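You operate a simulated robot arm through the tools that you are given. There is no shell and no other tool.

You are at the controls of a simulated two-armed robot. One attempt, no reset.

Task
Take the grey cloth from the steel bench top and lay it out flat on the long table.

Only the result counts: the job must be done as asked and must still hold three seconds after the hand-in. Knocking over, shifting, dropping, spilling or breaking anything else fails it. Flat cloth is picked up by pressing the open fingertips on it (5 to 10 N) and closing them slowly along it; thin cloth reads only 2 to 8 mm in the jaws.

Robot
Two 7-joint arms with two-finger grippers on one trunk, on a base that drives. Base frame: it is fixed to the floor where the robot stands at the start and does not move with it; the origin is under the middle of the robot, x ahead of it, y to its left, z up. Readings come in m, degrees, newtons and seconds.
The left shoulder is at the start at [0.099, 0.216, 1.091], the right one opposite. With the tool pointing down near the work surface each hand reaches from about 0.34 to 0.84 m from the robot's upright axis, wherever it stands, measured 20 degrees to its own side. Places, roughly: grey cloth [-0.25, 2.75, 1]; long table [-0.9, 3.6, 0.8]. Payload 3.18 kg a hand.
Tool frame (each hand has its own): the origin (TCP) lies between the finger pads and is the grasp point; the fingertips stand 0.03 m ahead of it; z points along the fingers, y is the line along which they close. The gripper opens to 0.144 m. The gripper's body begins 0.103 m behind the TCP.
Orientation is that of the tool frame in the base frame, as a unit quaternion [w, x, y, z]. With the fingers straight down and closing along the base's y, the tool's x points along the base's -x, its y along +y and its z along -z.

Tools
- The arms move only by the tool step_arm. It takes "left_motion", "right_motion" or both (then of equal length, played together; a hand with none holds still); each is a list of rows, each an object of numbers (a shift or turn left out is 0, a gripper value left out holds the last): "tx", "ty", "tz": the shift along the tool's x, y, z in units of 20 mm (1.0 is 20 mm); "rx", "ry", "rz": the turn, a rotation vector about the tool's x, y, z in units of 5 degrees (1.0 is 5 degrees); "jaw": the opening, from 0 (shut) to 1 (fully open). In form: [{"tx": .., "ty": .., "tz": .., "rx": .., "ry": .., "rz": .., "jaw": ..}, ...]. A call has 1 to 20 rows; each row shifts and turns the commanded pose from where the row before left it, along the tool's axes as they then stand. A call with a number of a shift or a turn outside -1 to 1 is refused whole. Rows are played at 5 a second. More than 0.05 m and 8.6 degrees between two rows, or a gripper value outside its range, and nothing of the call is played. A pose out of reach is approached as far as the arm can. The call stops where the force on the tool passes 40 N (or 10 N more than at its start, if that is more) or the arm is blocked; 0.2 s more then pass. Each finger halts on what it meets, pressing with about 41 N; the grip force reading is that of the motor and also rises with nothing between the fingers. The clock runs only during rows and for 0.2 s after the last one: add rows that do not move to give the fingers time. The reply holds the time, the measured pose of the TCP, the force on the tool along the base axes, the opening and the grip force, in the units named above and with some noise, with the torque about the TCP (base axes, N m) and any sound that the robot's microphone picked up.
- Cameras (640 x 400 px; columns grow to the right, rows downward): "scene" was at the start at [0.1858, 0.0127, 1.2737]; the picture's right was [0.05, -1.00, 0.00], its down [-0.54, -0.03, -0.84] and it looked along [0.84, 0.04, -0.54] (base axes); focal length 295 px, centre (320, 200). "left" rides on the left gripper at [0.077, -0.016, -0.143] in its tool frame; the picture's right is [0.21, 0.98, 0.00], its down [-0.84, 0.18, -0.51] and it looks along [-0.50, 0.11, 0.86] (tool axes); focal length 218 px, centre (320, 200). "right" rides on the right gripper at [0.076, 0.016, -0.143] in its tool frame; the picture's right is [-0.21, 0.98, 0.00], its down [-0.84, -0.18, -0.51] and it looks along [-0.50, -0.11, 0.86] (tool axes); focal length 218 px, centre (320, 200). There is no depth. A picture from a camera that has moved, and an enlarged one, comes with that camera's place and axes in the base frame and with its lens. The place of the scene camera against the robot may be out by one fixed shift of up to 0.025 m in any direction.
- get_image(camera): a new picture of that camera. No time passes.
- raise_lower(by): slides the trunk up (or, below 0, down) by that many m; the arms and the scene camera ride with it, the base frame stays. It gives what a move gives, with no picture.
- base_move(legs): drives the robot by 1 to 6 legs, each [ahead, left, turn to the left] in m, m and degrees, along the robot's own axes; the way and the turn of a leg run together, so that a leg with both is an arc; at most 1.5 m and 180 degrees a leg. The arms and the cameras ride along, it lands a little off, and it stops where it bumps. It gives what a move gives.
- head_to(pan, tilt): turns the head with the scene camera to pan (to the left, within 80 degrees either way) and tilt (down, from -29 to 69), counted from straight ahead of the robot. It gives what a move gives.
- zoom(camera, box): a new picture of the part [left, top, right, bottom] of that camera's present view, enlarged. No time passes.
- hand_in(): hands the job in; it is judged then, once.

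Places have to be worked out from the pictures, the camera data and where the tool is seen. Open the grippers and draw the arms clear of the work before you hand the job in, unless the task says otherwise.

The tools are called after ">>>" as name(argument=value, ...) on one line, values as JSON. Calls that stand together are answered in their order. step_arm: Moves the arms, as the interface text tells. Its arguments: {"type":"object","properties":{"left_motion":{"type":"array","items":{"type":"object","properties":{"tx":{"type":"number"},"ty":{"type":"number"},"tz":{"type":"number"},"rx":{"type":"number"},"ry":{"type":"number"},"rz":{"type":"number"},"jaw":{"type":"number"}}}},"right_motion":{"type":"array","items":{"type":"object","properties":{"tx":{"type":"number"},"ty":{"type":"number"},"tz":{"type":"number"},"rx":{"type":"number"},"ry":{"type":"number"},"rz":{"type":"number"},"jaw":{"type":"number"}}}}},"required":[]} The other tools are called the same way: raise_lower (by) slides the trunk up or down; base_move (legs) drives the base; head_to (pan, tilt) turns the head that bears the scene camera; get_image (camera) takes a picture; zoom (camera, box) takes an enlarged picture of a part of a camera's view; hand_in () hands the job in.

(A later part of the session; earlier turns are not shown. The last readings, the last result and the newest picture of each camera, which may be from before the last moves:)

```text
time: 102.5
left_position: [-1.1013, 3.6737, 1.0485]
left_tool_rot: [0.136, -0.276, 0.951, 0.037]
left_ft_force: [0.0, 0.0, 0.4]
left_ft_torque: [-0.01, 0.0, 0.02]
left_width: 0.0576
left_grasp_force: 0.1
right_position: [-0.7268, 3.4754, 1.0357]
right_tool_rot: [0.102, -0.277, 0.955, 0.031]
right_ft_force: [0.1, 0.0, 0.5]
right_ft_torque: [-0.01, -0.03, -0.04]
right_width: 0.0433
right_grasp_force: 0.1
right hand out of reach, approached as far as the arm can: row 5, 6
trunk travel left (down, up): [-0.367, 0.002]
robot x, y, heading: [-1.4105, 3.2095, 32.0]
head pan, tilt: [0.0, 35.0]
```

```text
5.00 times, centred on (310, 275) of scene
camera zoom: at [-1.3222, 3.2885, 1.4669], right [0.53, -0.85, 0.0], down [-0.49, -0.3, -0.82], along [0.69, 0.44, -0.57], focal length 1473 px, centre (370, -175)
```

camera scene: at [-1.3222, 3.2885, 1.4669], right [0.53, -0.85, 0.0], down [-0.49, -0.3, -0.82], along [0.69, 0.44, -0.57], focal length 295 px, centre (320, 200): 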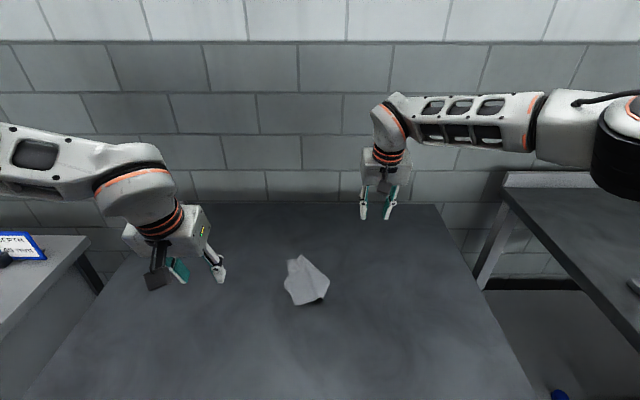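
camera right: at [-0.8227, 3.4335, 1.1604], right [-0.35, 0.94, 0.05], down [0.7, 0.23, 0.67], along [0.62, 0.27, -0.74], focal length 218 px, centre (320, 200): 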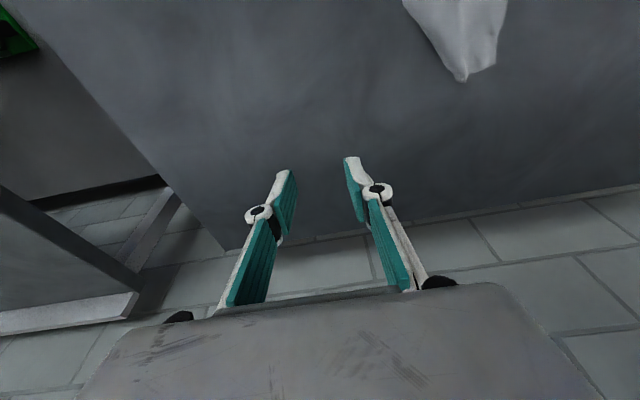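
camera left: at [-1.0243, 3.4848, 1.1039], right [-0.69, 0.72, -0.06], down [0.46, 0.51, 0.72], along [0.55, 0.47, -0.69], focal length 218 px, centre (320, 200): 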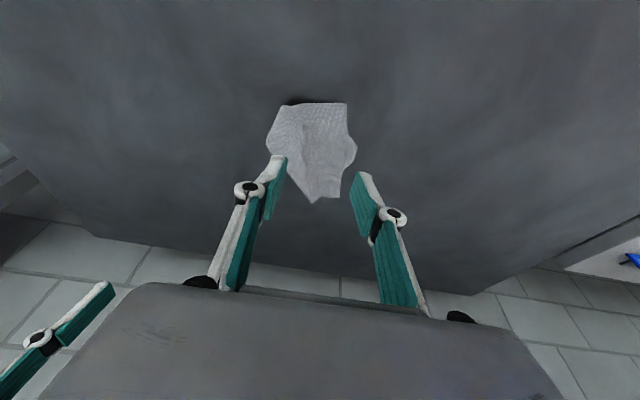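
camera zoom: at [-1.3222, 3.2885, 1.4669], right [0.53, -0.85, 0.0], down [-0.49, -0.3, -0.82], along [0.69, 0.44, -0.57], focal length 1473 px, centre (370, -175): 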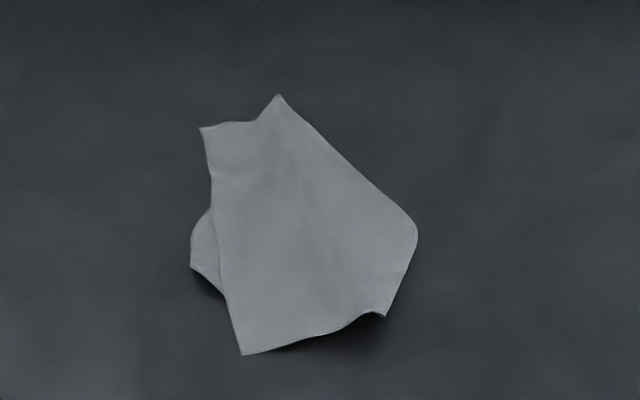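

Clear view: BL top-left, FL bottom-left sharp corner, fold along the right. I untilt the right hand and bring it over the FL corner, stopping ~4 cm above the table.

>>> step_arm(right_motion=[{"ry": 1, "tx": 0.5}, {"ry": 1, "tx": 0.5}, {"ry": 0.44, "tx": 0.4}, {"tx": 0.45, "ty": 0.972, "tz": 0.6}, {"tx": 0.45, "ty": 0.972, "tz": 0.6}, {"tx": 0.45, "ty": 0.972, "tz": 0.6}, {"tx": 0.45, "ty": 0.972, "tz": 0.6}, {"tx": 0.45, "ty": 0.972, "tz": 0.6}, {"tx": 0.45, "ty": 0.972, "tz": 0.6}, {"tx": 0.45, "ty": 0.972, "tz": 0.6}, {"tx": 0.45, "ty": 0.972, "tz": 0.6}, {"tx": 0.45, "ty": 0.972, "tz": 0.6}, {}])

>>> get_image(camera="right")

>>> zoom(camera="scene", box=[240, 200, 400, 320])

```text
time: 105.3
left_position: [-1.1001, 3.6737, 1.0472]
left_tool_rot: [0.136, -0.277, 0.951, 0.036]
left_ft_force: [0.0, -0.5, 0.7]
left_ft_torque: [0.0, 0.02, 0.01]
left_width: 0.0575
left_grasp_force: 0.0
right_position: [-0.9132, 3.5655, 0.9251]
right_tool_rot: [0.0, -0.278, 0.961, 0.002]
right_ft_force: [-0.5, 0.1, -0.6]
right_ft_torque: [0.0, -0.02, -0.01]
right_width: 0.0432
right_grasp_force: 0.1
trunk travel left (down, up): [-0.367, 0.002]
robot x, y, heading: [-1.4092, 3.21, 32.0]
head pan, tilt: [0.0, 35.0]
```

```text
taken
camera right: at [-0.984, 3.5378, 1.0687], right [-0.35, 0.94, 0.01], down [0.81, 0.3, 0.51], along [0.47, 0.18, -0.86], focal length 218 px, centre (320, 200)
```

right: 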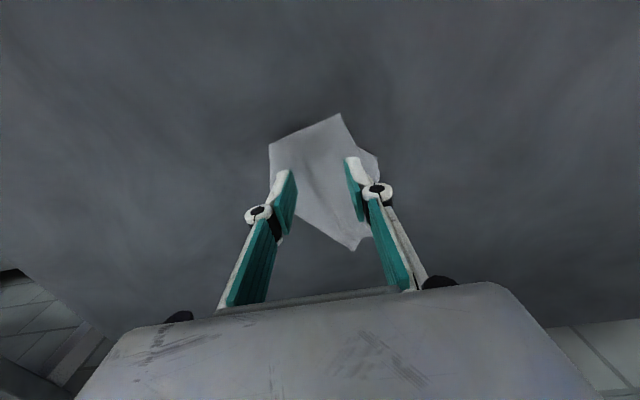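

```text
3.33 times, centred on (320, 260) of scene
camera zoom: at [-1.3209, 3.2881, 1.4668], right [0.53, -0.85, 0.0], down [-0.49, -0.3, -0.82], along [0.69, 0.44, -0.57], focal length 982 px, centre (320, 0)
```

zoom: 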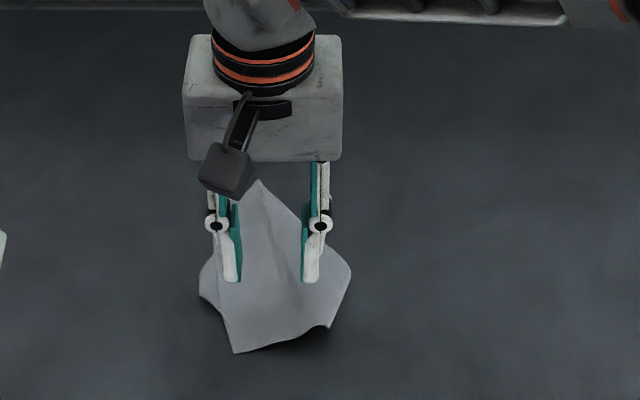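

The right fingers are directly above the FL corner (FL measured at (0.567, 0.059), matching). I lower ~30 mm with a small adjustment, then approach contact slowly.

>>> step_arm(right_motion=[{"tx": 0.2, "ty": -0.15, "tz": 0.5}, {"tz": 0.5}, {"tz": 0.4}, {}])

>>> get_image(camera="right")

```text
time: 106.3
left_position: [-1.101, 3.6741, 1.0472]
left_tool_rot: [0.136, -0.277, 0.95, 0.038]
left_ft_force: [0.3, 0.4, -1.1]
left_ft_torque: [-0.01, -0.01, 0.02]
left_width: 0.0577
left_grasp_force: 0.0
right_position: [-0.9133, 3.5595, 0.8967]
right_tool_rot: [-0.001, -0.278, 0.961, 0.002]
right_ft_force: [-0.4, 0.4, 0.4]
right_ft_torque: [0.01, -0.03, -0.02]
right_width: 0.0432
right_grasp_force: 0.0
trunk travel left (down, up): [-0.367, 0.002]
robot x, y, heading: [-1.408, 3.2126, 32.1]
head pan, tilt: [0.0, 35.0]
```

```text
taken
camera right: at [-0.9859, 3.5332, 1.04], right [-0.35, 0.94, 0.01], down [0.81, 0.3, 0.51], along [0.47, 0.18, -0.86], focal length 218 px, centre (320, 200)
```

right: 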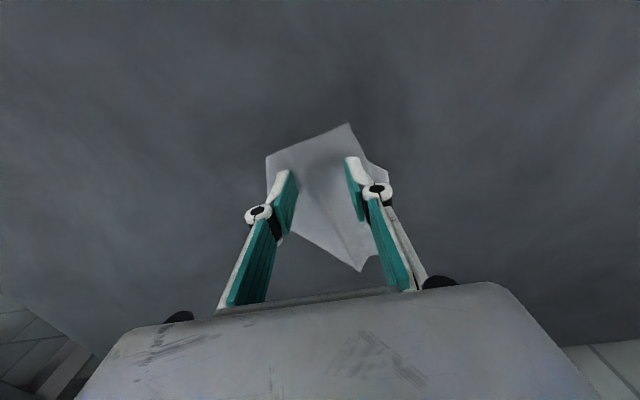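

Alignment still good. I step down slowly to contact.

>>> step_arm(right_motion=[{"tz": 0.15}, {"tz": 0.15}, {}, {}])

```text
time: 107.3
left_position: [-1.1, 3.6742, 1.0472]
left_tool_rot: [0.137, -0.277, 0.95, 0.038]
left_ft_force: [-1.0, -0.1, 0.1]
left_ft_torque: [0.01, 0.02, 0.02]
left_width: 0.0574
left_grasp_force: 0.1
right_position: [-0.9151, 3.5606, 0.8919]
right_tool_rot: [-0.001, -0.278, 0.961, 0.002]
right_ft_force: [-0.2, 0.5, 0.2]
right_ft_torque: [0.05, 0.02, -0.04]
right_width: 0.0434
right_grasp_force: 0.1
trunk travel left (down, up): [-0.367, 0.002]
robot x, y, heading: [-1.4089, 3.2116, 32.1]
head pan, tilt: [0.0, 35.0]
```

>>> step_arm(right_motion=[{"tz": 0.1}, {"tz": 0.1}, {}, {}])

```text
time: 108.3
left_position: [-1.1002, 3.6733, 1.0479]
left_tool_rot: [0.138, -0.277, 0.95, 0.038]
left_ft_force: [-0.4, 0.0, -0.4]
left_ft_torque: [0.01, -0.03, 0.0]
left_width: 0.0574
left_grasp_force: 0.0
right_position: [-0.9138, 3.5619, 0.8874]
right_tool_rot: [-0.002, -0.279, 0.96, 0.003]
right_ft_force: [0.5, 0.1, -0.1]
right_ft_torque: [0.0, 0.01, -0.03]
right_width: 0.0433
right_grasp_force: 0.1
trunk travel left (down, up): [-0.367, 0.002]
robot x, y, heading: [-1.4087, 3.2127, 32.2]
head pan, tilt: [0.0, 35.0]
```

No contact yet at TCP z 0.887 (tips ≈0.857). I go down another 4 mm.

>>> step_arm(right_motion=[{"tz": 0.1}, {"tz": 0.1}, {}, {}])

>>> zoom(camera="right", box=[220, 100, 440, 260])

```text
time: 109.3
left_position: [-1.1009, 3.674, 1.0472]
left_tool_rot: [0.137, -0.277, 0.95, 0.037]
left_ft_force: [0.4, 0.1, 0.9]
left_ft_torque: [0.01, 0.02, 0.03]
left_width: 0.0575
left_grasp_force: 0.1
right_position: [-0.9141, 3.5605, 0.8829]
right_tool_rot: [-0.002, -0.278, 0.961, 0.002]
right_ft_force: [0.3, -0.2, 0.5]
right_ft_torque: [-0.02, 0.0, -0.03]
right_width: 0.0432
right_grasp_force: 0.0
trunk travel left (down, up): [-0.367, 0.002]
robot x, y, heading: [-1.4073, 3.2124, 32.4]
head pan, tilt: [0.0, 35.0]
```

```text
2.50 times, centred on (330, 180) of right
camera zoom: at [-0.9863, 3.5332, 1.0269], right [-0.35, 0.94, 0.01], down [0.81, 0.3, 0.51], along [0.47, 0.18, -0.86], focal length 546 px, centre (295, 250)
```

zoom: 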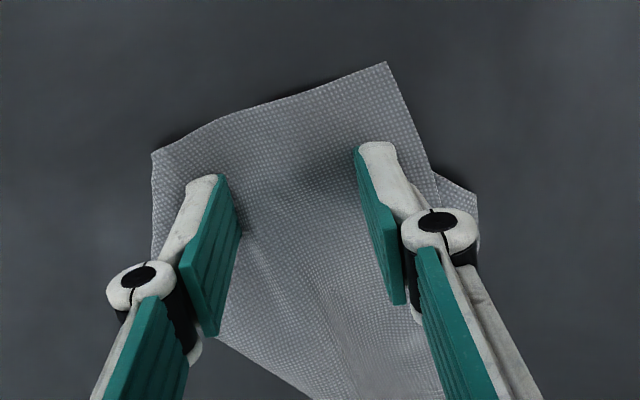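

Still no contact; the fingers straddle the top layer nicely with the FL corner beyond the outer finger. I continue down 2 mm at a time.

>>> step_arm(right_motion=[{"tz": 0.1}, {}, {"tz": 0.08}, {}])

```text
time: 110.3
left_position: [-1.1015, 3.6736, 1.0489]
left_tool_rot: [0.136, -0.276, 0.951, 0.038]
left_ft_force: [0.5, -0.6, 0.2]
left_ft_torque: [0.0, 0.01, 0.02]
left_width: 0.0573
left_grasp_force: 0.0
right_position: [-0.9142, 3.5611, 0.8822]
right_tool_rot: [0.0, -0.278, 0.961, 0.002]
right_ft_force: [1.4, 0.0, 10.4]
right_ft_torque: [-0.11, -0.23, 0.01]
right_width: 0.0438
right_grasp_force: 0.1
trunk travel left (down, up): [-0.367, 0.002]
robot x, y, heading: [-1.4145, 3.2096, 32.2]
head pan, tilt: [0.0, 35.0]
```

Contact: 10 N. I begin closing slowly from 43 mm.

>>> step_arm(right_motion=[{"tz": -0.03, "jaw": 0.29}, {"jaw": 0.27}, {"jaw": 0.25}, {"jaw": 0.23}, {"jaw": 0.21}])

>>> zoom(camera="right", box=[220, 100, 440, 260])

```text
time: 111.5
left_position: [-1.1008, 3.6735, 1.0486]
left_tool_rot: [0.136, -0.277, 0.95, 0.037]
left_ft_force: [-0.4, -0.1, -0.5]
left_ft_torque: [-0.03, 0.0, 0.02]
left_width: 0.0576
left_grasp_force: 0.0
right_position: [-0.9152, 3.5614, 0.8816]
right_tool_rot: [-0.001, -0.278, 0.961, 0.002]
right_ft_force: [0.1, 0.4, 7.1]
right_ft_torque: [-0.05, -0.06, 0.02]
right_width: 0.0301
right_grasp_force: 0.1
trunk travel left (down, up): [-0.367, 0.002]
robot x, y, heading: [-1.4078, 3.2116, 32.0]
head pan, tilt: [0.0, 35.0]
```

```text
2.50 times, centred on (330, 180) of right
camera zoom: at [-0.9866, 3.5328, 1.0243], right [-0.35, 0.94, 0.01], down [0.81, 0.3, 0.51], along [0.47, 0.18, -0.86], focal length 546 px, centre (295, 250)
```

zoom: 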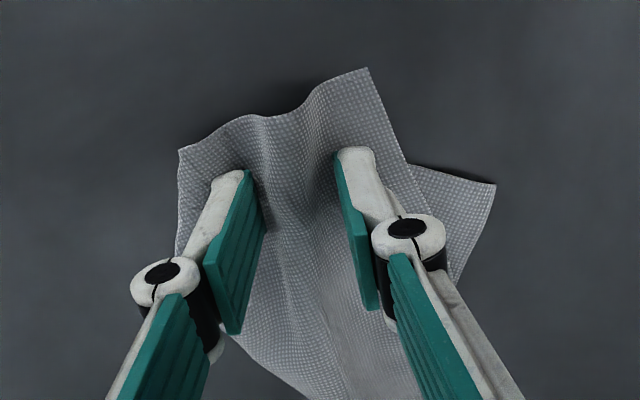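

The top layer alone is gathering (the under-layer corner stays put and is now more exposed). I keep closing with slight downward compensation.

>>> step_arm(right_motion=[{"jaw": 0.19, "tz": 0.01}, {"jaw": 0.17, "tz": 0.01}, {"jaw": 0.15, "tz": 0.01}, {"jaw": 0.13, "tz": 0.01}, {"jaw": 0.11, "tz": 0.01}, {"jaw": 0.09, "tz": 0.01}])

>>> zoom(camera="right", box=[220, 100, 440, 260])

```text
time: 112.9
left_position: [-1.1007, 3.6725, 1.0477]
left_tool_rot: [0.136, -0.277, 0.951, 0.037]
left_ft_force: [0.7, -0.8, 0.0]
left_ft_torque: [-0.01, -0.01, 0.0]
left_width: 0.0574
left_grasp_force: 0.1
right_position: [-0.9154, 3.5611, 0.8796]
right_tool_rot: [0.0, -0.278, 0.961, 0.003]
right_ft_force: [-0.4, 1.0, 8.0]
right_ft_torque: [0.02, -0.11, 0.02]
right_width: 0.012
right_grasp_force: 0.1
trunk travel left (down, up): [-0.367, 0.002]
robot x, y, heading: [-1.4099, 3.2092, 31.9]
head pan, tilt: [0.0, 35.0]
```

```text
2.50 times, centred on (330, 180) of right
camera zoom: at [-0.9862, 3.5333, 1.0231], right [-0.35, 0.94, 0.01], down [0.81, 0.3, 0.51], along [0.47, 0.18, -0.86], focal length 546 px, centre (295, 250)
```

zoom: 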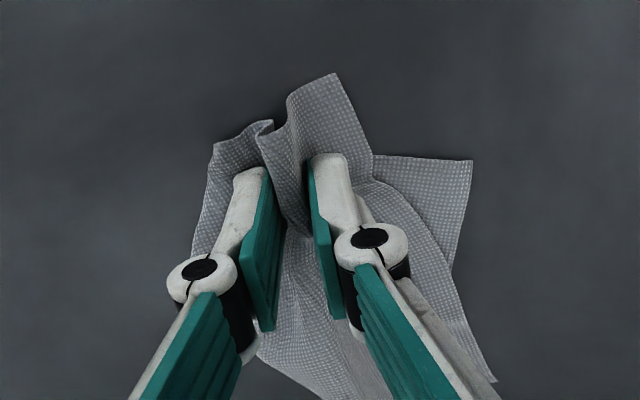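

Good: a ridge of the top layer is between the pads at 12 mm. I finish closing and hold.

>>> step_arm(right_motion=[{"jaw": 0.075}, {"jaw": 0.06}, {"jaw": 0.045}, {"jaw": 0.03}, {"jaw": 0.015}, {"jaw": 0.0}, {}, {}, {}])

>>> zoom(camera="right", box=[220, 100, 440, 260])

```text
time: 114.9
left_position: [-1.1001, 3.6731, 1.0486]
left_tool_rot: [0.137, -0.277, 0.95, 0.037]
left_ft_force: [-0.3, -0.8, -0.3]
left_ft_torque: [0.0, -0.01, 0.02]
left_width: 0.0577
left_grasp_force: 0.1
right_position: [-0.9138, 3.562, 0.8803]
right_tool_rot: [0.0, -0.279, 0.96, 0.004]
right_ft_force: [0.1, 0.4, 0.8]
right_ft_torque: [0.0, 0.12, -0.01]
right_width: 0.0059
right_grasp_force: 35.2
trunk travel left (down, up): [-0.367, 0.002]
robot x, y, heading: [-1.4119, 3.2115, 32.3]
head pan, tilt: [0.0, 35.0]
```

```text
2.50 times, centred on (330, 180) of right
camera zoom: at [-0.9861, 3.5332, 1.023], right [-0.35, 0.94, 0.01], down [0.81, 0.3, 0.51], along [0.47, 0.18, -0.86], focal length 546 px, centre (295, 250)
```

zoom: 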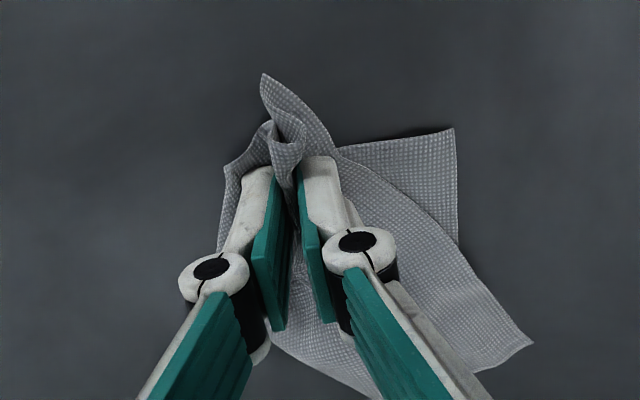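

Firm grip (5.9 mm, 35 N) on the top layer only; the under-layer corner BR is well exposed at (0.594, 0.086). I lift the right hand ~7 cm while moving to the right to start opening the fold, then look.

>>> step_arm(right_motion=[{"tz": -0.7}, {"tz": -0.7, "ty": -0.3}, {"tz": -0.7, "ty": -0.5, "tx": -0.2}, {"tz": -0.7, "ty": -0.6, "tx": -0.3}, {"tz": -0.5, "ty": -0.7, "tx": -0.3}, {"ty": -0.7, "tx": -0.3}, {}])

>>> get_image(camera="right")

>>> zoom(camera="scene", box=[230, 190, 410, 325])

>>> get_image(camera="left")

```text
time: 116.5
left_position: [-1.1006, 3.6742, 1.0478]
left_tool_rot: [0.138, -0.277, 0.95, 0.038]
left_ft_force: [-0.1, -1.0, -0.3]
left_ft_torque: [0.03, 0.03, 0.01]
left_width: 0.0575
left_grasp_force: 0.1
right_position: [-0.8651, 3.5256, 0.9444]
right_tool_rot: [-0.001, -0.278, 0.961, 0.002]
right_ft_force: [-0.2, 1.0, -0.6]
right_ft_torque: [-0.13, -0.02, 0.03]
right_width: 0.0063
right_grasp_force: 43.8
trunk travel left (down, up): [-0.367, 0.002]
robot x, y, heading: [-1.406, 3.2114, 32.2]
head pan, tilt: [0.0, 35.0]
```

```text
taken
camera right: at [-0.9371, 3.4976, 1.0882], right [-0.35, 0.94, 0.0], down [0.81, 0.3, 0.51], along [0.47, 0.18, -0.86], focal length 218 px, centre (320, 200)
```

right: 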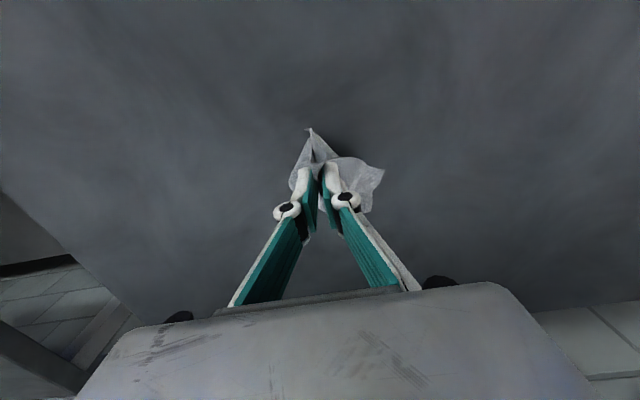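

```text
2.96 times, centred on (320, 258) of scene
camera zoom: at [-1.3218, 3.2886, 1.4668], right [0.53, -0.85, 0.0], down [-0.49, -0.31, -0.82], along [0.69, 0.44, -0.57], focal length 873 px, centre (320, 30)
```

zoom: 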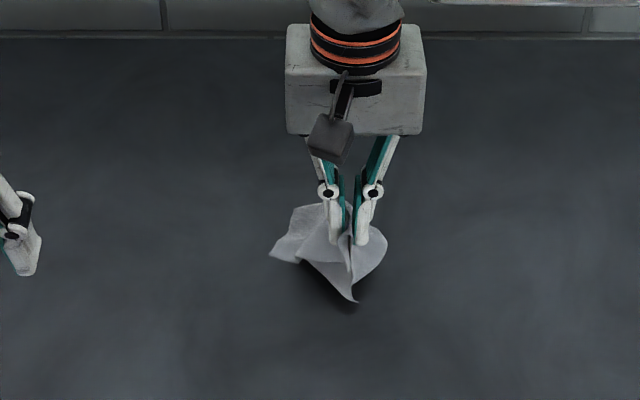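

```text
taken
camera left: at [-1.1875, 3.599, 1.1642], right [-0.69, 0.72, -0.06], down [0.46, 0.51, 0.72], along [0.55, 0.47, -0.69], focal length 218 px, centre (320, 200)
```

left: 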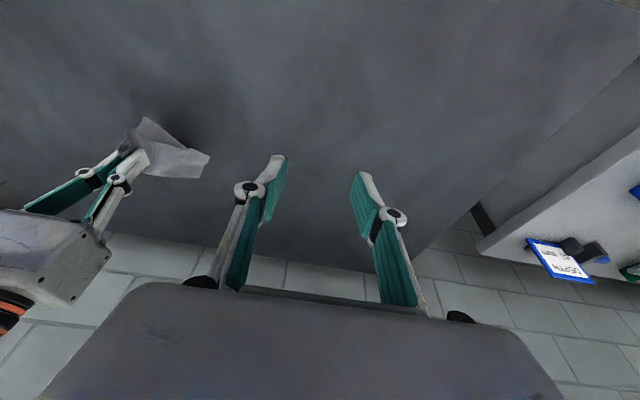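

The right hand is up with the fold opening; I zoom in from the side to see the layers.

>>> zoom(camera="left", box=[60, 90, 260, 220])

>>> zoom(camera="right", box=[250, 110, 410, 230])

>>> zoom(camera="scene", box=[290, 235, 370, 300])

```text
3.08 times, centred on (160, 155) of left
camera zoom: at [-1.1875, 3.599, 1.1642], right [-0.69, 0.72, -0.06], down [0.46, 0.51, 0.72], along [0.55, 0.47, -0.69], focal length 672 px, centre (812, 338)
```

zoom: 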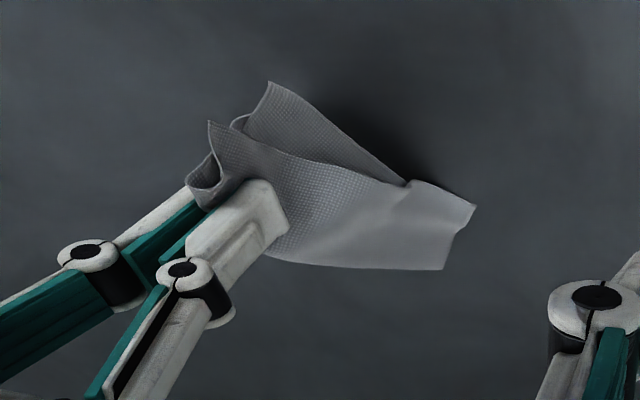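

```text
3.33 times, centred on (330, 170) of right
camera zoom: at [-0.9371, 3.4976, 1.0882], right [-0.35, 0.94, 0.0], down [0.81, 0.3, 0.51], along [0.47, 0.18, -0.86], focal length 728 px, centre (287, 300)
```

zoom: 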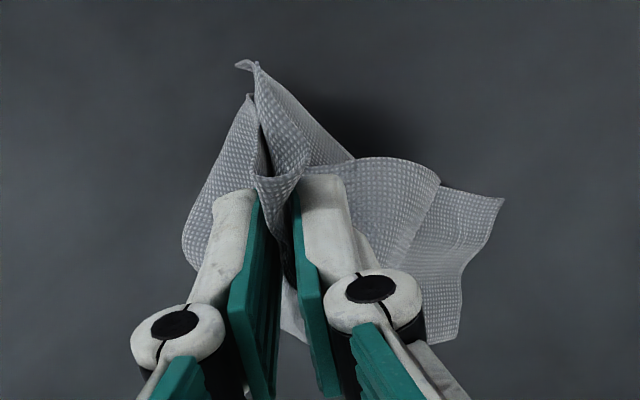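

```text
6.15 times, centred on (330, 268) of scene
camera zoom: at [-1.3218, 3.2886, 1.4668], right [0.53, -0.85, 0.0], down [-0.49, -0.31, -0.82], along [0.69, 0.44, -0.57], focal length 1813 px, centre (258, -215)
```

zoom: 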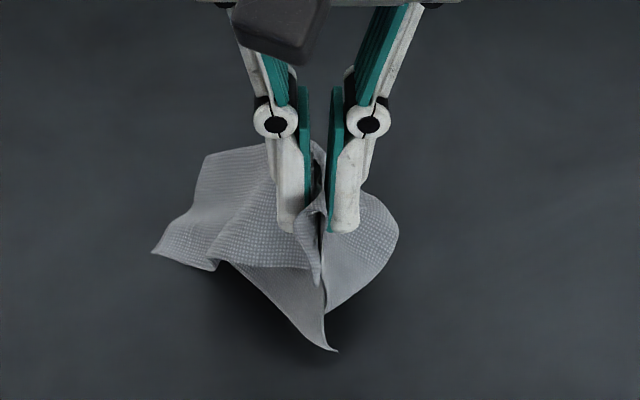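

The pinched corner is lifted with the rest starting to open. I raise further so the cloth pulls taut from its far corner (BR, still on the table), then check before laying it forward-right with the concave side up.

>>> step_arm(right_motion=[{"tz": -0.8}, {"tz": -0.8}, {"tz": -0.8}, {"tz": -0.8}, {"tz": -0.8}, {}, {}])

>>> zoom(camera="left", box=[40, 40, 280, 240])

>>> zoom(camera="right", box=[230, 90, 430, 230])

>>> zoom(camera="scene", box=[270, 200, 380, 300])

```text
time: 118.1
left_position: [-1.1013, 3.6724, 1.048]
left_tool_rot: [0.136, -0.277, 0.95, 0.037]
left_ft_force: [0.0, 0.4, -0.7]
left_ft_torque: [0.01, -0.03, -0.05]
left_width: 0.0575
left_grasp_force: 0.0
right_position: [-0.8638, 3.5255, 1.0245]
right_tool_rot: [-0.002, -0.278, 0.961, 0.002]
right_ft_force: [-1.3, 0.7, -0.9]
right_ft_torque: [0.05, 0.06, 0.01]
right_width: 0.007
right_grasp_force: 38.8
trunk travel left (down, up): [-0.367, 0.002]
robot x, y, heading: [-1.4088, 3.2098, 32.1]
head pan, tilt: [0.0, 35.0]
```

```text
2.00 times, centred on (160, 140) of left
camera zoom: at [-1.1875, 3.5989, 1.1642], right [-0.69, 0.72, -0.06], down [0.46, 0.51, 0.72], along [0.55, 0.47, -0.69], focal length 436 px, centre (640, 320)
```

zoom: 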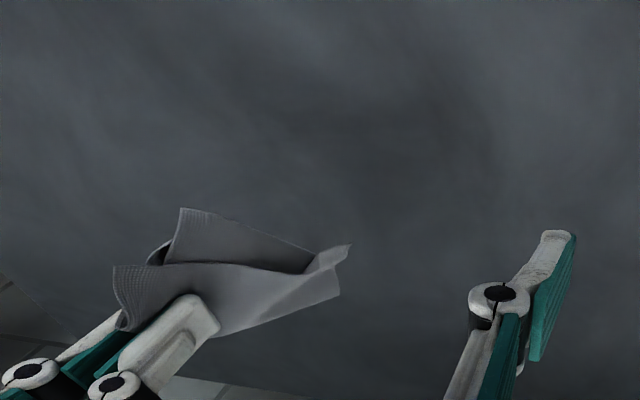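

```text
2.86 times, centred on (330, 160) of right
camera zoom: at [-0.9361, 3.4969, 1.1677], right [-0.35, 0.94, 0.01], down [0.81, 0.3, 0.51], along [0.47, 0.18, -0.86], focal length 624 px, centre (291, 314)
```

zoom: 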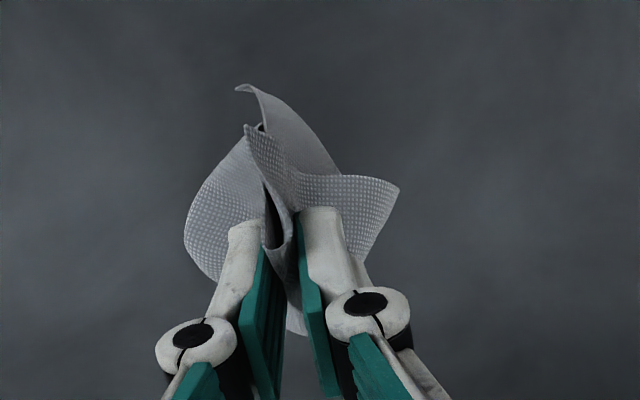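

```text
4.00 times, centred on (325, 250) of scene
camera zoom: at [-1.3217, 3.2885, 1.4668], right [0.53, -0.85, 0.0], down [-0.49, -0.31, -0.82], along [0.69, 0.44, -0.57], focal length 1179 px, centre (300, 0)
```

zoom: 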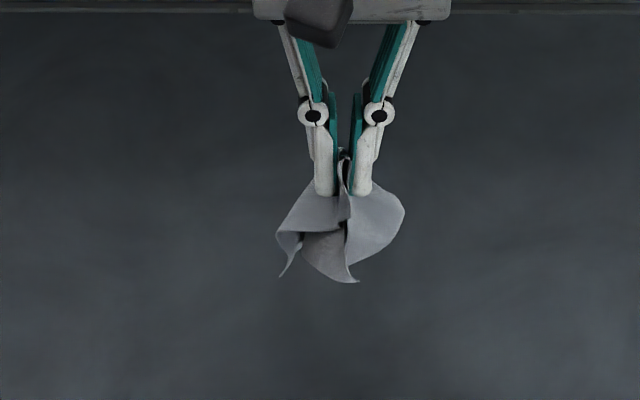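

The whole cloth came up: the pinch holds several layers. I lower it back to the table and release it there to see how it falls open.

>>> step_arm(right_motion=[{"tz": 0.8}, {"tz": 0.8}, {"tz": 0.8}, {"tz": 0.8}, {"tz": 0.8}, {"tz": 0.7}, {"tz": 0.5}, {}, {"jaw": 0.1}, {"jaw": 0.2}, {"jaw": 0.35}, {}, {}])

>>> zoom(camera="right", box=[200, 80, 440, 240])

>>> zoom(camera="scene", box=[270, 210, 380, 310])

```text
time: 120.9
left_position: [-1.1008, 3.6734, 1.0491]
left_tool_rot: [0.137, -0.277, 0.95, 0.037]
left_ft_force: [-0.5, -0.1, 0.1]
left_ft_torque: [-0.02, 0.0, 0.01]
left_width: 0.0576
left_grasp_force: 0.1
right_position: [-0.8634, 3.5252, 0.9212]
right_tool_rot: [-0.002, -0.278, 0.961, 0.002]
right_ft_force: [0.0, 0.1, 0.0]
right_ft_torque: [0.02, 0.01, -0.01]
right_width: 0.0505
right_grasp_force: 0.0
trunk travel left (down, up): [-0.367, 0.002]
robot x, y, heading: [-1.4126, 3.2121, 32.0]
head pan, tilt: [0.0, 35.0]
```

```text
2.50 times, centred on (320, 160) of right
camera zoom: at [-0.9369, 3.4975, 1.0648], right [-0.35, 0.94, 0.01], down [0.81, 0.3, 0.51], along [0.47, 0.18, -0.86], focal length 546 px, centre (320, 300)
```

zoom: 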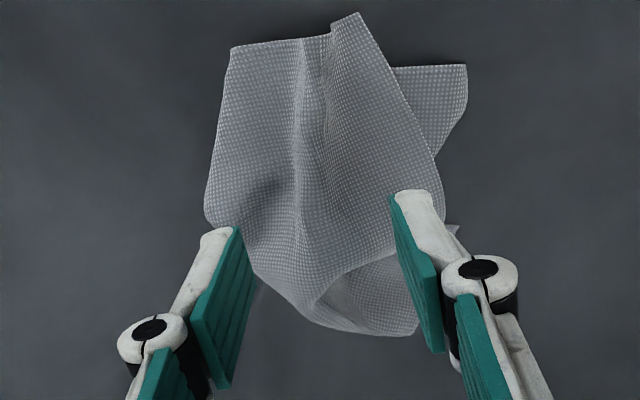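

```text
4.00 times, centred on (325, 260) of scene
camera zoom: at [-1.3213, 3.2885, 1.4668], right [0.53, -0.85, 0.0], down [-0.49, -0.31, -0.82], along [0.69, 0.44, -0.57], focal length 1179 px, centre (300, -40)
```

zoom: 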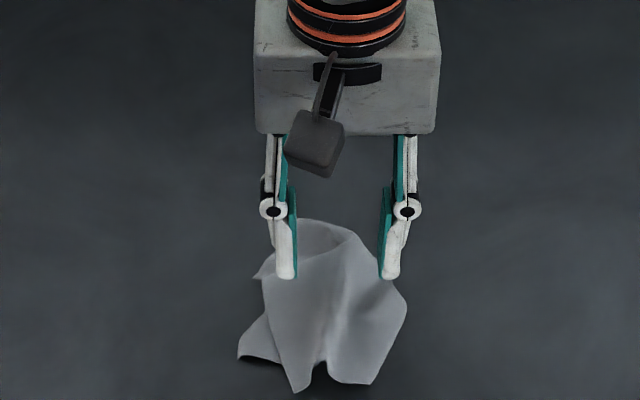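

Released. I move the right hand up and to the right to see the cloth unobstructed.

>>> step_arm(right_motion=[{"tz": -0.9}, {"tz": -0.9}, {"tz": -0.9}, {"tz": -0.9, "ty": -0.5}, {"tz": -0.9, "ty": -1}, {"tz": -0.5, "ty": -1}, {"ty": -1}, {"ty": -1}, {"ty": -1}, {"ty": -1}, {"ty": -1}, {"ty": -1}])

>>> zoom(camera="scene", box=[270, 220, 380, 310])

>>> get_image(camera="right")

>>> get_image(camera="left")

```text
time: 123.5
left_position: [-1.1005, 3.6724, 1.0478]
left_tool_rot: [0.137, -0.277, 0.95, 0.037]
left_ft_force: [0.1, 0.2, -0.7]
left_ft_torque: [0.01, 0.03, 0.0]
left_width: 0.0575
left_grasp_force: 0.2
right_position: [-0.7744, 3.3806, 1.0216]
right_tool_rot: [-0.001, -0.278, 0.961, 0.002]
right_ft_force: [-0.8, -0.6, -0.2]
right_ft_torque: [0.02, 0.0, -0.03]
right_width: 0.0504
right_grasp_force: 0.1
trunk travel left (down, up): [-0.367, 0.002]
robot x, y, heading: [-1.4087, 3.2122, 31.8]
head pan, tilt: [0.0, 35.0]
```

```text
4.44 times, centred on (325, 265) of scene
camera zoom: at [-1.321, 3.2878, 1.4668], right [0.53, -0.85, 0.0], down [-0.49, -0.3, -0.82], along [0.69, 0.44, -0.57], focal length 1310 px, centre (298, -89)
```

zoom: 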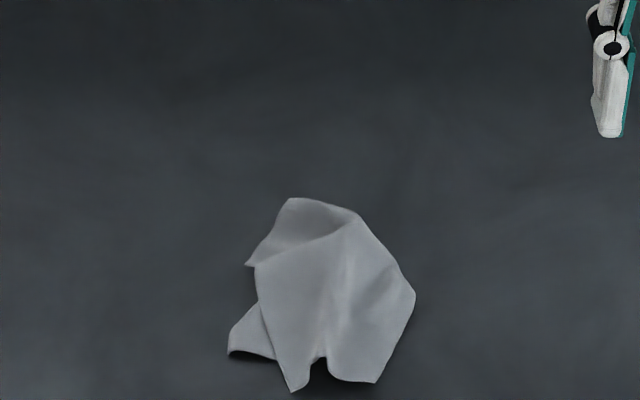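

```text
taken
camera right: at [-0.8462, 3.3534, 1.1644], right [-0.35, 0.94, 0.01], down [0.81, 0.3, 0.51], along [0.47, 0.18, -0.86], focal length 218 px, centre (320, 200)
```

right: 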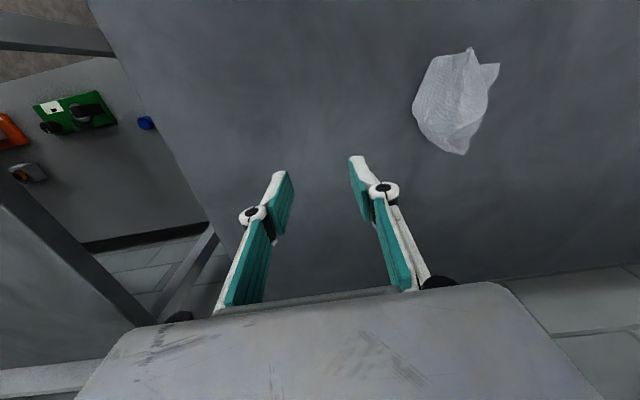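

```text
taken
camera left: at [-1.1869, 3.5984, 1.1643], right [-0.69, 0.72, -0.06], down [0.46, 0.51, 0.72], along [0.55, 0.47, -0.69], focal length 218 px, centre (320, 200)
```

left: 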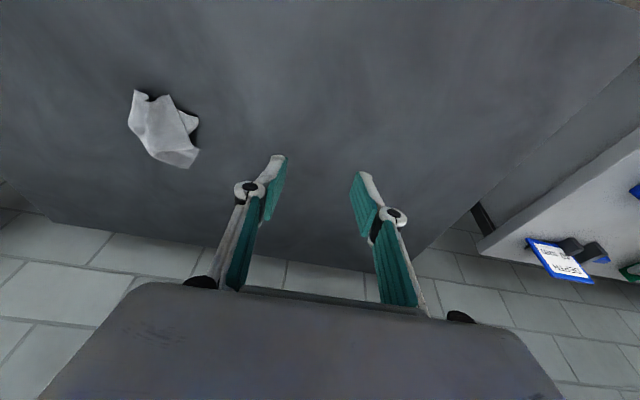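

I zoom with both hand cameras on the cloth to work out which edges are on top now.

>>> zoom(camera="right", box=[390, 30, 530, 170])

>>> zoom(camera="left", box=[100, 70, 240, 190])

>>> zoom(camera="scene", box=[295, 255, 375, 315])

```text
2.86 times, centred on (460, 100) of right
camera zoom: at [-0.8462, 3.3534, 1.1644], right [-0.35, 0.94, 0.01], down [0.81, 0.3, 0.51], along [0.47, 0.18, -0.86], focal length 624 px, centre (-80, 486)
```

zoom: 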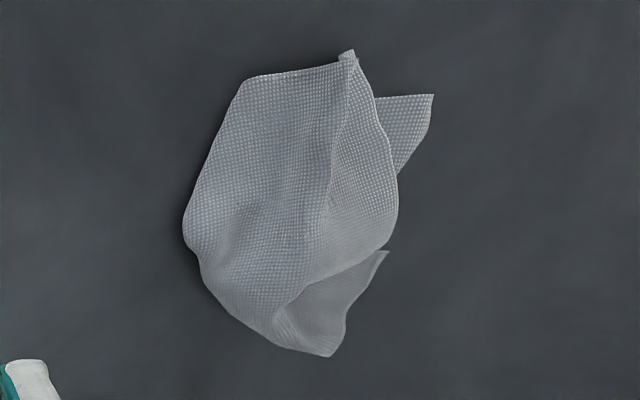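

```text
3.33 times, centred on (170, 130) of left
camera zoom: at [-1.1869, 3.5984, 1.1643], right [-0.69, 0.72, -0.06], down [0.46, 0.51, 0.72], along [0.55, 0.47, -0.69], focal length 728 px, centre (820, 433)
```

zoom: 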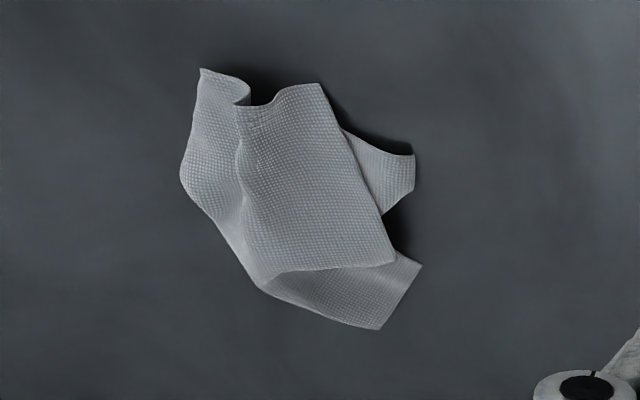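

```text
6.67 times, centred on (335, 285) of scene
camera zoom: at [-1.321, 3.2878, 1.4668], right [0.53, -0.85, 0.0], down [-0.49, -0.3, -0.82], along [0.69, 0.44, -0.57], focal length 1964 px, centre (220, -367)
```

zoom: 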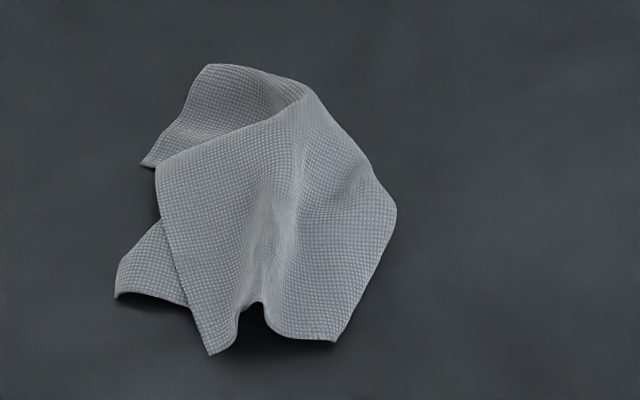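

The cloth is folded in several layers, but one single-layer piece ("B") is exposed at the far side around (0.68, −0.03). I'll pick it there, lift fully so gravity unfolds it, and this time lay it the other way (toward the robot) so any wings end up on top. First lower the trunk 8 cm and position the right hand above that piece.

>>> raise_lower(by=-0.08)

>>> step_arm(right_motion=[{"ty": 0.9, "tx": -0.3, "jaw": 0.28}, {"ty": 0.9, "tx": -0.3}, {"ty": 0.9, "tx": -0.3}, {"ty": 0.9, "tx": -0.3}, {"ty": 0.9, "tx": -0.4}, {"ty": 0.9, "tx": -0.4}, {"ty": 0.9, "tx": -0.4}, {"ty": 0.9, "tx": -0.4}, {"ty": 0.9, "tx": -0.1}, {"ty": 0.3}, {}])

>>> get_image(camera="right")

>>> zoom(camera="right", box=[220, 60, 420, 200])

```text
time: 124.7
left_position: [-1.1021, 3.674, 0.9671]
left_tool_rot: [0.138, -0.277, 0.95, 0.037]
left_ft_force: [0.5, -0.7, 0.8]
left_ft_torque: [-0.03, 0.0, 0.05]
left_width: 0.0577
left_grasp_force: 0.1
right_position: [-0.7748, 3.3815, 0.9414]
right_tool_rot: [-0.001, -0.278, 0.961, 0.003]
right_ft_force: [0.9, 0.4, 0.3]
right_ft_torque: [-0.01, -0.02, 0.01]
right_width: 0.0501
right_grasp_force: 0.0
trunk travel left (down, up): [-0.287, 0.082]
robot x, y, heading: [-1.4105, 3.2101, 32.1]
head pan, tilt: [0.0, 35.0]
```

```text
time: 127.1
left_position: [-1.1022, 3.6745, 0.965]
left_tool_rot: [0.137, -0.277, 0.95, 0.038]
left_ft_force: [0.3, 0.7, -0.7]
left_ft_torque: [-0.04, -0.03, 0.0]
left_width: 0.0574
left_grasp_force: 0.0
right_position: [-0.8149, 3.5544, 0.9415]
right_tool_rot: [-0.002, -0.278, 0.96, 0.003]
right_ft_force: [0.5, 0.5, -0.4]
right_ft_torque: [0.0, 0.01, 0.03]
right_width: 0.0402
right_grasp_force: 0.1
trunk travel left (down, up): [-0.287, 0.082]
robot x, y, heading: [-1.4102, 3.2129, 32.2]
head pan, tilt: [0.0, 35.0]
```

```text
taken
camera right: at [-0.8871, 3.5261, 1.0847], right [-0.35, 0.94, 0.01], down [0.81, 0.3, 0.51], along [0.47, 0.18, -0.86], focal length 218 px, centre (320, 200)
```

right: 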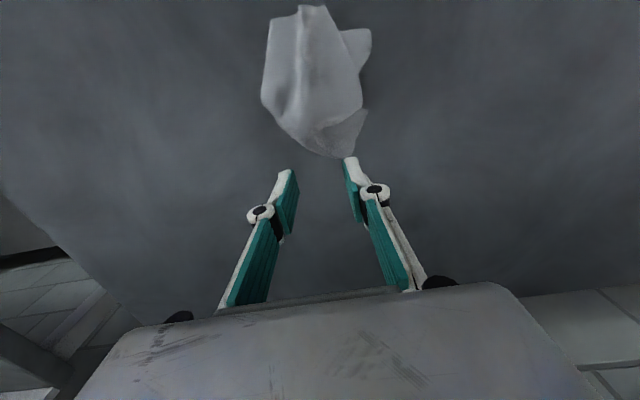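

```text
2.86 times, centred on (320, 130) of right
camera zoom: at [-0.8871, 3.5261, 1.0847], right [-0.35, 0.94, 0.01], down [0.81, 0.3, 0.51], along [0.47, 0.18, -0.86], focal length 624 px, centre (320, 400)
```

zoom: 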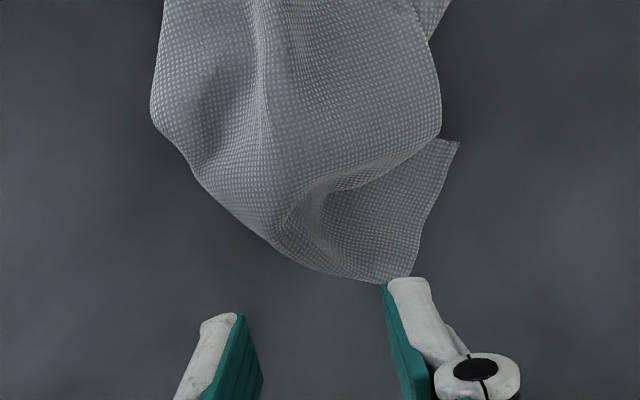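

B is a real right-angle corner with its tip at (0.696, −0.005), pointing away from me, so closing laterally pinches it along its diagonal. I shift the right hand to (0.667, −0.011), set the jaws to 30 mm and descend.

>>> step_arm(right_motion=[{"tx": 0.42, "ty": 0.4, "jaw": 0.215}, {"tx": 0.41, "ty": 0.4}, {"tz": 0.9}, {"tz": 0.9}, {"tz": 0.8}, {}])

>>> zoom(camera="right", box=[220, 80, 420, 220])

```text
time: 128.5
left_position: [-1.1013, 3.6746, 0.9651]
left_tool_rot: [0.136, -0.277, 0.95, 0.038]
left_ft_force: [0.1, -0.4, 0.0]
left_ft_torque: [0.02, -0.03, -0.03]
left_width: 0.0575
left_grasp_force: 0.1
right_position: [-0.8378, 3.5575, 0.8894]
right_tool_rot: [-0.001, -0.278, 0.96, 0.003]
right_ft_force: [0.4, -0.1, -0.1]
right_ft_torque: [-0.03, -0.02, 0.0]
right_width: 0.031
right_grasp_force: 0.0
trunk travel left (down, up): [-0.287, 0.082]
robot x, y, heading: [-1.4065, 3.2137, 32.2]
head pan, tilt: [0.0, 35.0]
```

```text
2.86 times, centred on (320, 150) of right
camera zoom: at [-0.9099, 3.5301, 1.0331], right [-0.35, 0.94, 0.01], down [0.81, 0.3, 0.51], along [0.47, 0.18, -0.86], focal length 624 px, centre (320, 343)
```

zoom: 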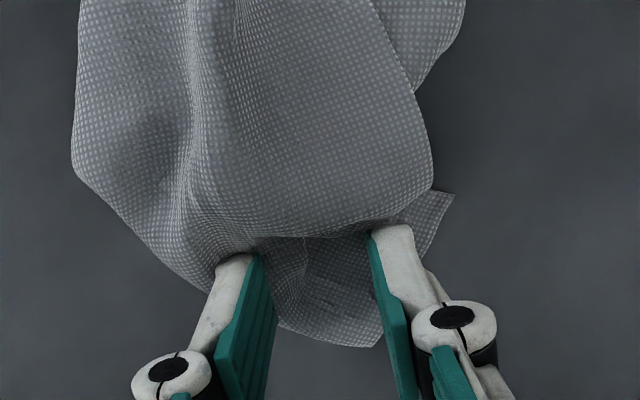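

The fingers straddle the B corner, just beyond the top layer's edge. I nudge 4 mm away and press down to contact.

>>> step_arm(right_motion=[{"tx": -0.2, "tz": 0.1}, {"tz": 0.15}, {"tz": 0.12}, {}, {}])

```text
time: 129.7
left_position: [-1.1027, 3.6727, 0.965]
left_tool_rot: [0.137, -0.277, 0.95, 0.038]
left_ft_force: [0.1, 0.6, 0.6]
left_ft_torque: [-0.01, 0.02, 0.02]
left_width: 0.0578
left_grasp_force: 0.2
right_position: [-0.8356, 3.5615, 0.8824]
right_tool_rot: [-0.002, -0.278, 0.96, 0.002]
right_ft_force: [-0.2, 0.6, 0.8]
right_ft_torque: [-0.01, -0.01, -0.01]
right_width: 0.0312
right_grasp_force: 0.0
trunk travel left (down, up): [-0.287, 0.082]
robot x, y, heading: [-1.4114, 3.2114, 32.2]
head pan, tilt: [0.0, 35.0]
```

Nearly there (z 0.882, no force yet); 2.5 mm more.

>>> step_arm(right_motion=[{"tz": 0.06}, {"tz": 0.06}, {}, {}])

```text
time: 130.7
left_position: [-1.1031, 3.674, 0.9653]
left_tool_rot: [0.137, -0.277, 0.95, 0.037]
left_ft_force: [-1.0, -0.2, -0.2]
left_ft_torque: [0.04, -0.03, 0.0]
left_width: 0.0575
left_grasp_force: 0.0
right_position: [-0.8357, 3.5614, 0.8819]
right_tool_rot: [0.0, -0.277, 0.961, 0.003]
right_ft_force: [1.2, 0.0, 13.1]
right_ft_torque: [-0.26, -0.13, 0.03]
right_width: 0.0306
right_grasp_force: 0.0
trunk travel left (down, up): [-0.287, 0.082]
robot x, y, heading: [-1.4071, 3.211, 32.2]
head pan, tilt: [0.0, 35.0]
```

13 N contact. I close slowly now, with a tiny lift first.

>>> step_arm(right_motion=[{"tz": -0.03, "jaw": 0.2}, {"jaw": 0.18}, {"jaw": 0.16, "tz": 0.01}, {"jaw": 0.14, "tz": 0.01}, {"jaw": 0.12, "tz": 0.01}, {"jaw": 0.1, "tz": 0.01}])

>>> zoom(camera="right", box=[220, 80, 420, 220])

```text
time: 132.1
left_position: [-1.1024, 3.675, 0.9661]
left_tool_rot: [0.137, -0.277, 0.95, 0.037]
left_ft_force: [0.1, -0.8, 0.3]
left_ft_torque: [-0.03, 0.0, 0.0]
left_width: 0.0577
left_grasp_force: 0.0
right_position: [-0.8345, 3.5613, 0.8801]
right_tool_rot: [0.0, -0.279, 0.96, 0.002]
right_ft_force: [0.1, 0.2, 5.8]
right_ft_torque: [-0.1, 0.02, 0.01]
right_width: 0.0132
right_grasp_force: 0.1
trunk travel left (down, up): [-0.287, 0.082]
robot x, y, heading: [-1.4105, 3.2108, 32.0]
head pan, tilt: [0.0, 35.0]
```

```text
2.86 times, centred on (320, 150) of right
camera zoom: at [-0.907, 3.5336, 1.023], right [-0.35, 0.94, 0.01], down [0.81, 0.3, 0.51], along [0.47, 0.18, -0.86], focal length 624 px, centre (320, 343)
```

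zoom: 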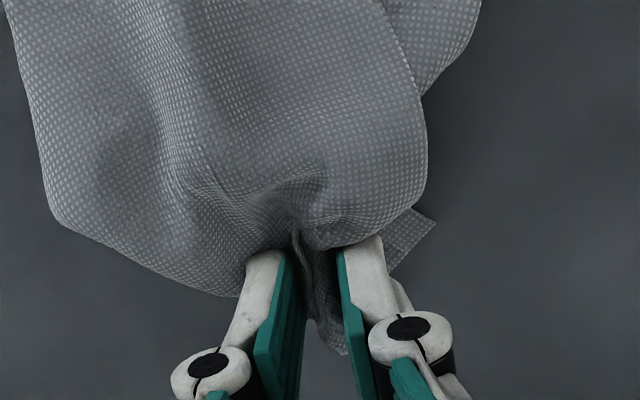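

A ridge of B is between the pads (13 mm). I finish closing and hold.

>>> step_arm(right_motion=[{"jaw": 0.085, "tz": 0.01}, {"jaw": 0.07, "tz": 0.01}, {"jaw": 0.055}, {"jaw": 0.04}, {"jaw": 0.02}, {"jaw": 0.0}, {}, {}, {}])

>>> zoom(camera="right", box=[220, 80, 420, 220])

```text
time: 134.1
left_position: [-1.1024, 3.6739, 0.9665]
left_tool_rot: [0.137, -0.276, 0.951, 0.037]
left_ft_force: [0.1, 0.2, -0.1]
left_ft_torque: [0.02, 0.01, -0.02]
left_width: 0.0576
left_grasp_force: 0.1
right_position: [-0.8351, 3.5608, 0.8797]
right_tool_rot: [-0.001, -0.278, 0.96, 0.002]
right_ft_force: [0.5, -0.3, 1.7]
right_ft_torque: [-0.09, 0.05, -0.02]
right_width: 0.0061
right_grasp_force: 36.8
trunk travel left (down, up): [-0.287, 0.082]
robot x, y, heading: [-1.4035, 3.2135, 32.4]
head pan, tilt: [0.0, 35.0]
```

```text
2.86 times, centred on (320, 150) of right
camera zoom: at [-0.9066, 3.5335, 1.0223], right [-0.35, 0.94, 0.01], down [0.81, 0.3, 0.51], along [0.47, 0.18, -0.86], focal length 624 px, centre (320, 343)
```

zoom: 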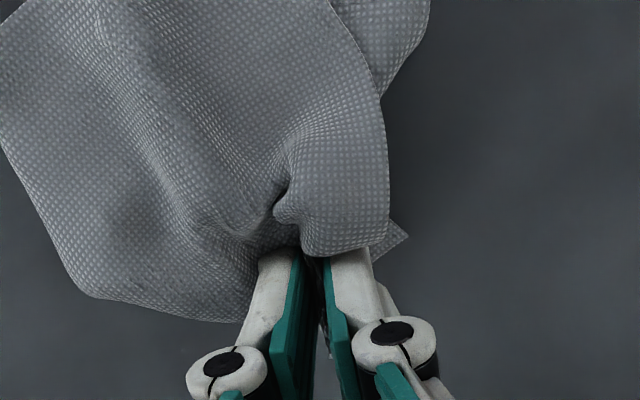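

Gripped (6.1 mm, 37 N). I lift straight up ~0.18 m and look at how it hangs.

>>> step_arm(right_motion=[{"tz": -0.5}, {"tz": -0.7}, {"tz": -0.9}, {"tz": -0.9}, {"tz": -0.9}, {"tz": -0.9}, {"tz": -0.9}, {"tz": -0.9}, {"tz": -0.9}, {"tz": -0.9}, {}, {}])

>>> get_image(camera="scene")

>>> zoom(camera="left", box=[0, 20, 280, 240])

>>> zoom(camera="right", box=[220, 40, 460, 220])

```text
time: 136.7
left_position: [-1.1023, 3.6733, 0.9662]
left_tool_rot: [0.137, -0.276, 0.95, 0.037]
left_ft_force: [0.2, 0.1, 0.2]
left_ft_torque: [0.0, 0.0, 0.04]
left_width: 0.0576
left_grasp_force: 0.0
right_position: [-0.8339, 3.5598, 1.0471]
right_tool_rot: [0.0, -0.278, 0.961, 0.003]
right_ft_force: [-1.2, 0.8, -0.8]
right_ft_torque: [0.0, -0.04, -0.02]
right_width: 0.0015
right_grasp_force: 29.5
trunk travel left (down, up): [-0.287, 0.082]
robot x, y, heading: [-1.4138, 3.2086, 32.1]
head pan, tilt: [0.0, 35.0]
```

```text
taken
camera scene: at [-1.3164, 3.2918, 1.3869], right [0.53, -0.85, 0.0], down [-0.49, -0.31, -0.82], along [0.69, 0.44, -0.57], focal length 295 px, centre (320, 200)
```

scene: 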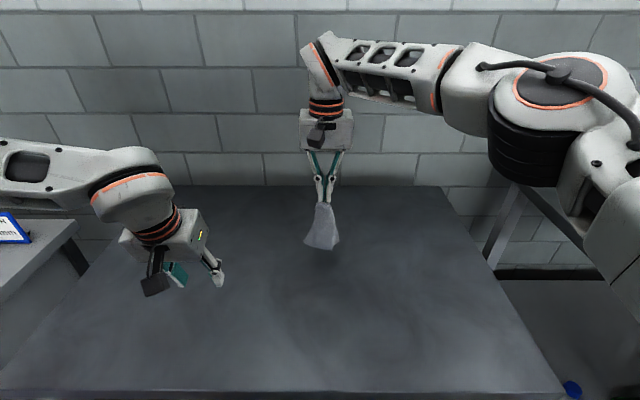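

```text
1.82 times, centred on (140, 130) of left
camera zoom: at [-1.1893, 3.5992, 1.0822], right [-0.69, 0.72, -0.06], down [0.46, 0.51, 0.72], along [0.55, 0.47, -0.69], focal length 397 px, centre (647, 327)
```

zoom: 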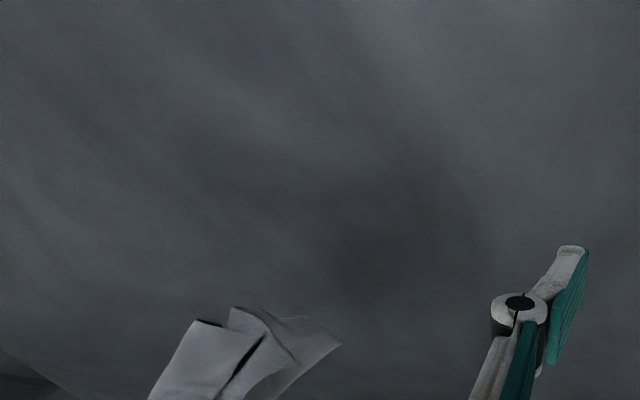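

```text
2.22 times, centred on (340, 130) of right
camera zoom: at [-0.9071, 3.5325, 1.1905], right [-0.35, 0.94, 0.01], down [0.81, 0.29, 0.51], along [0.47, 0.18, -0.86], focal length 485 px, centre (276, 356)
```

zoom: 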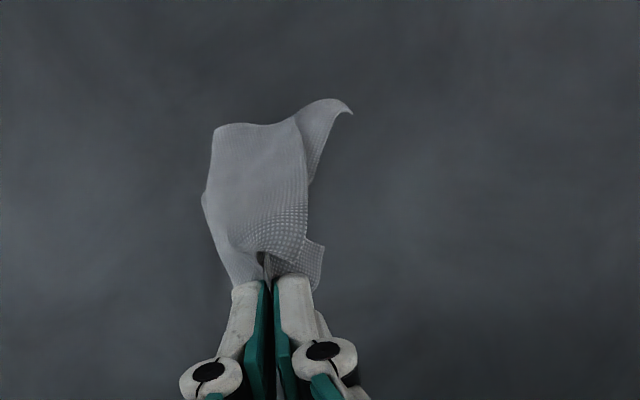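

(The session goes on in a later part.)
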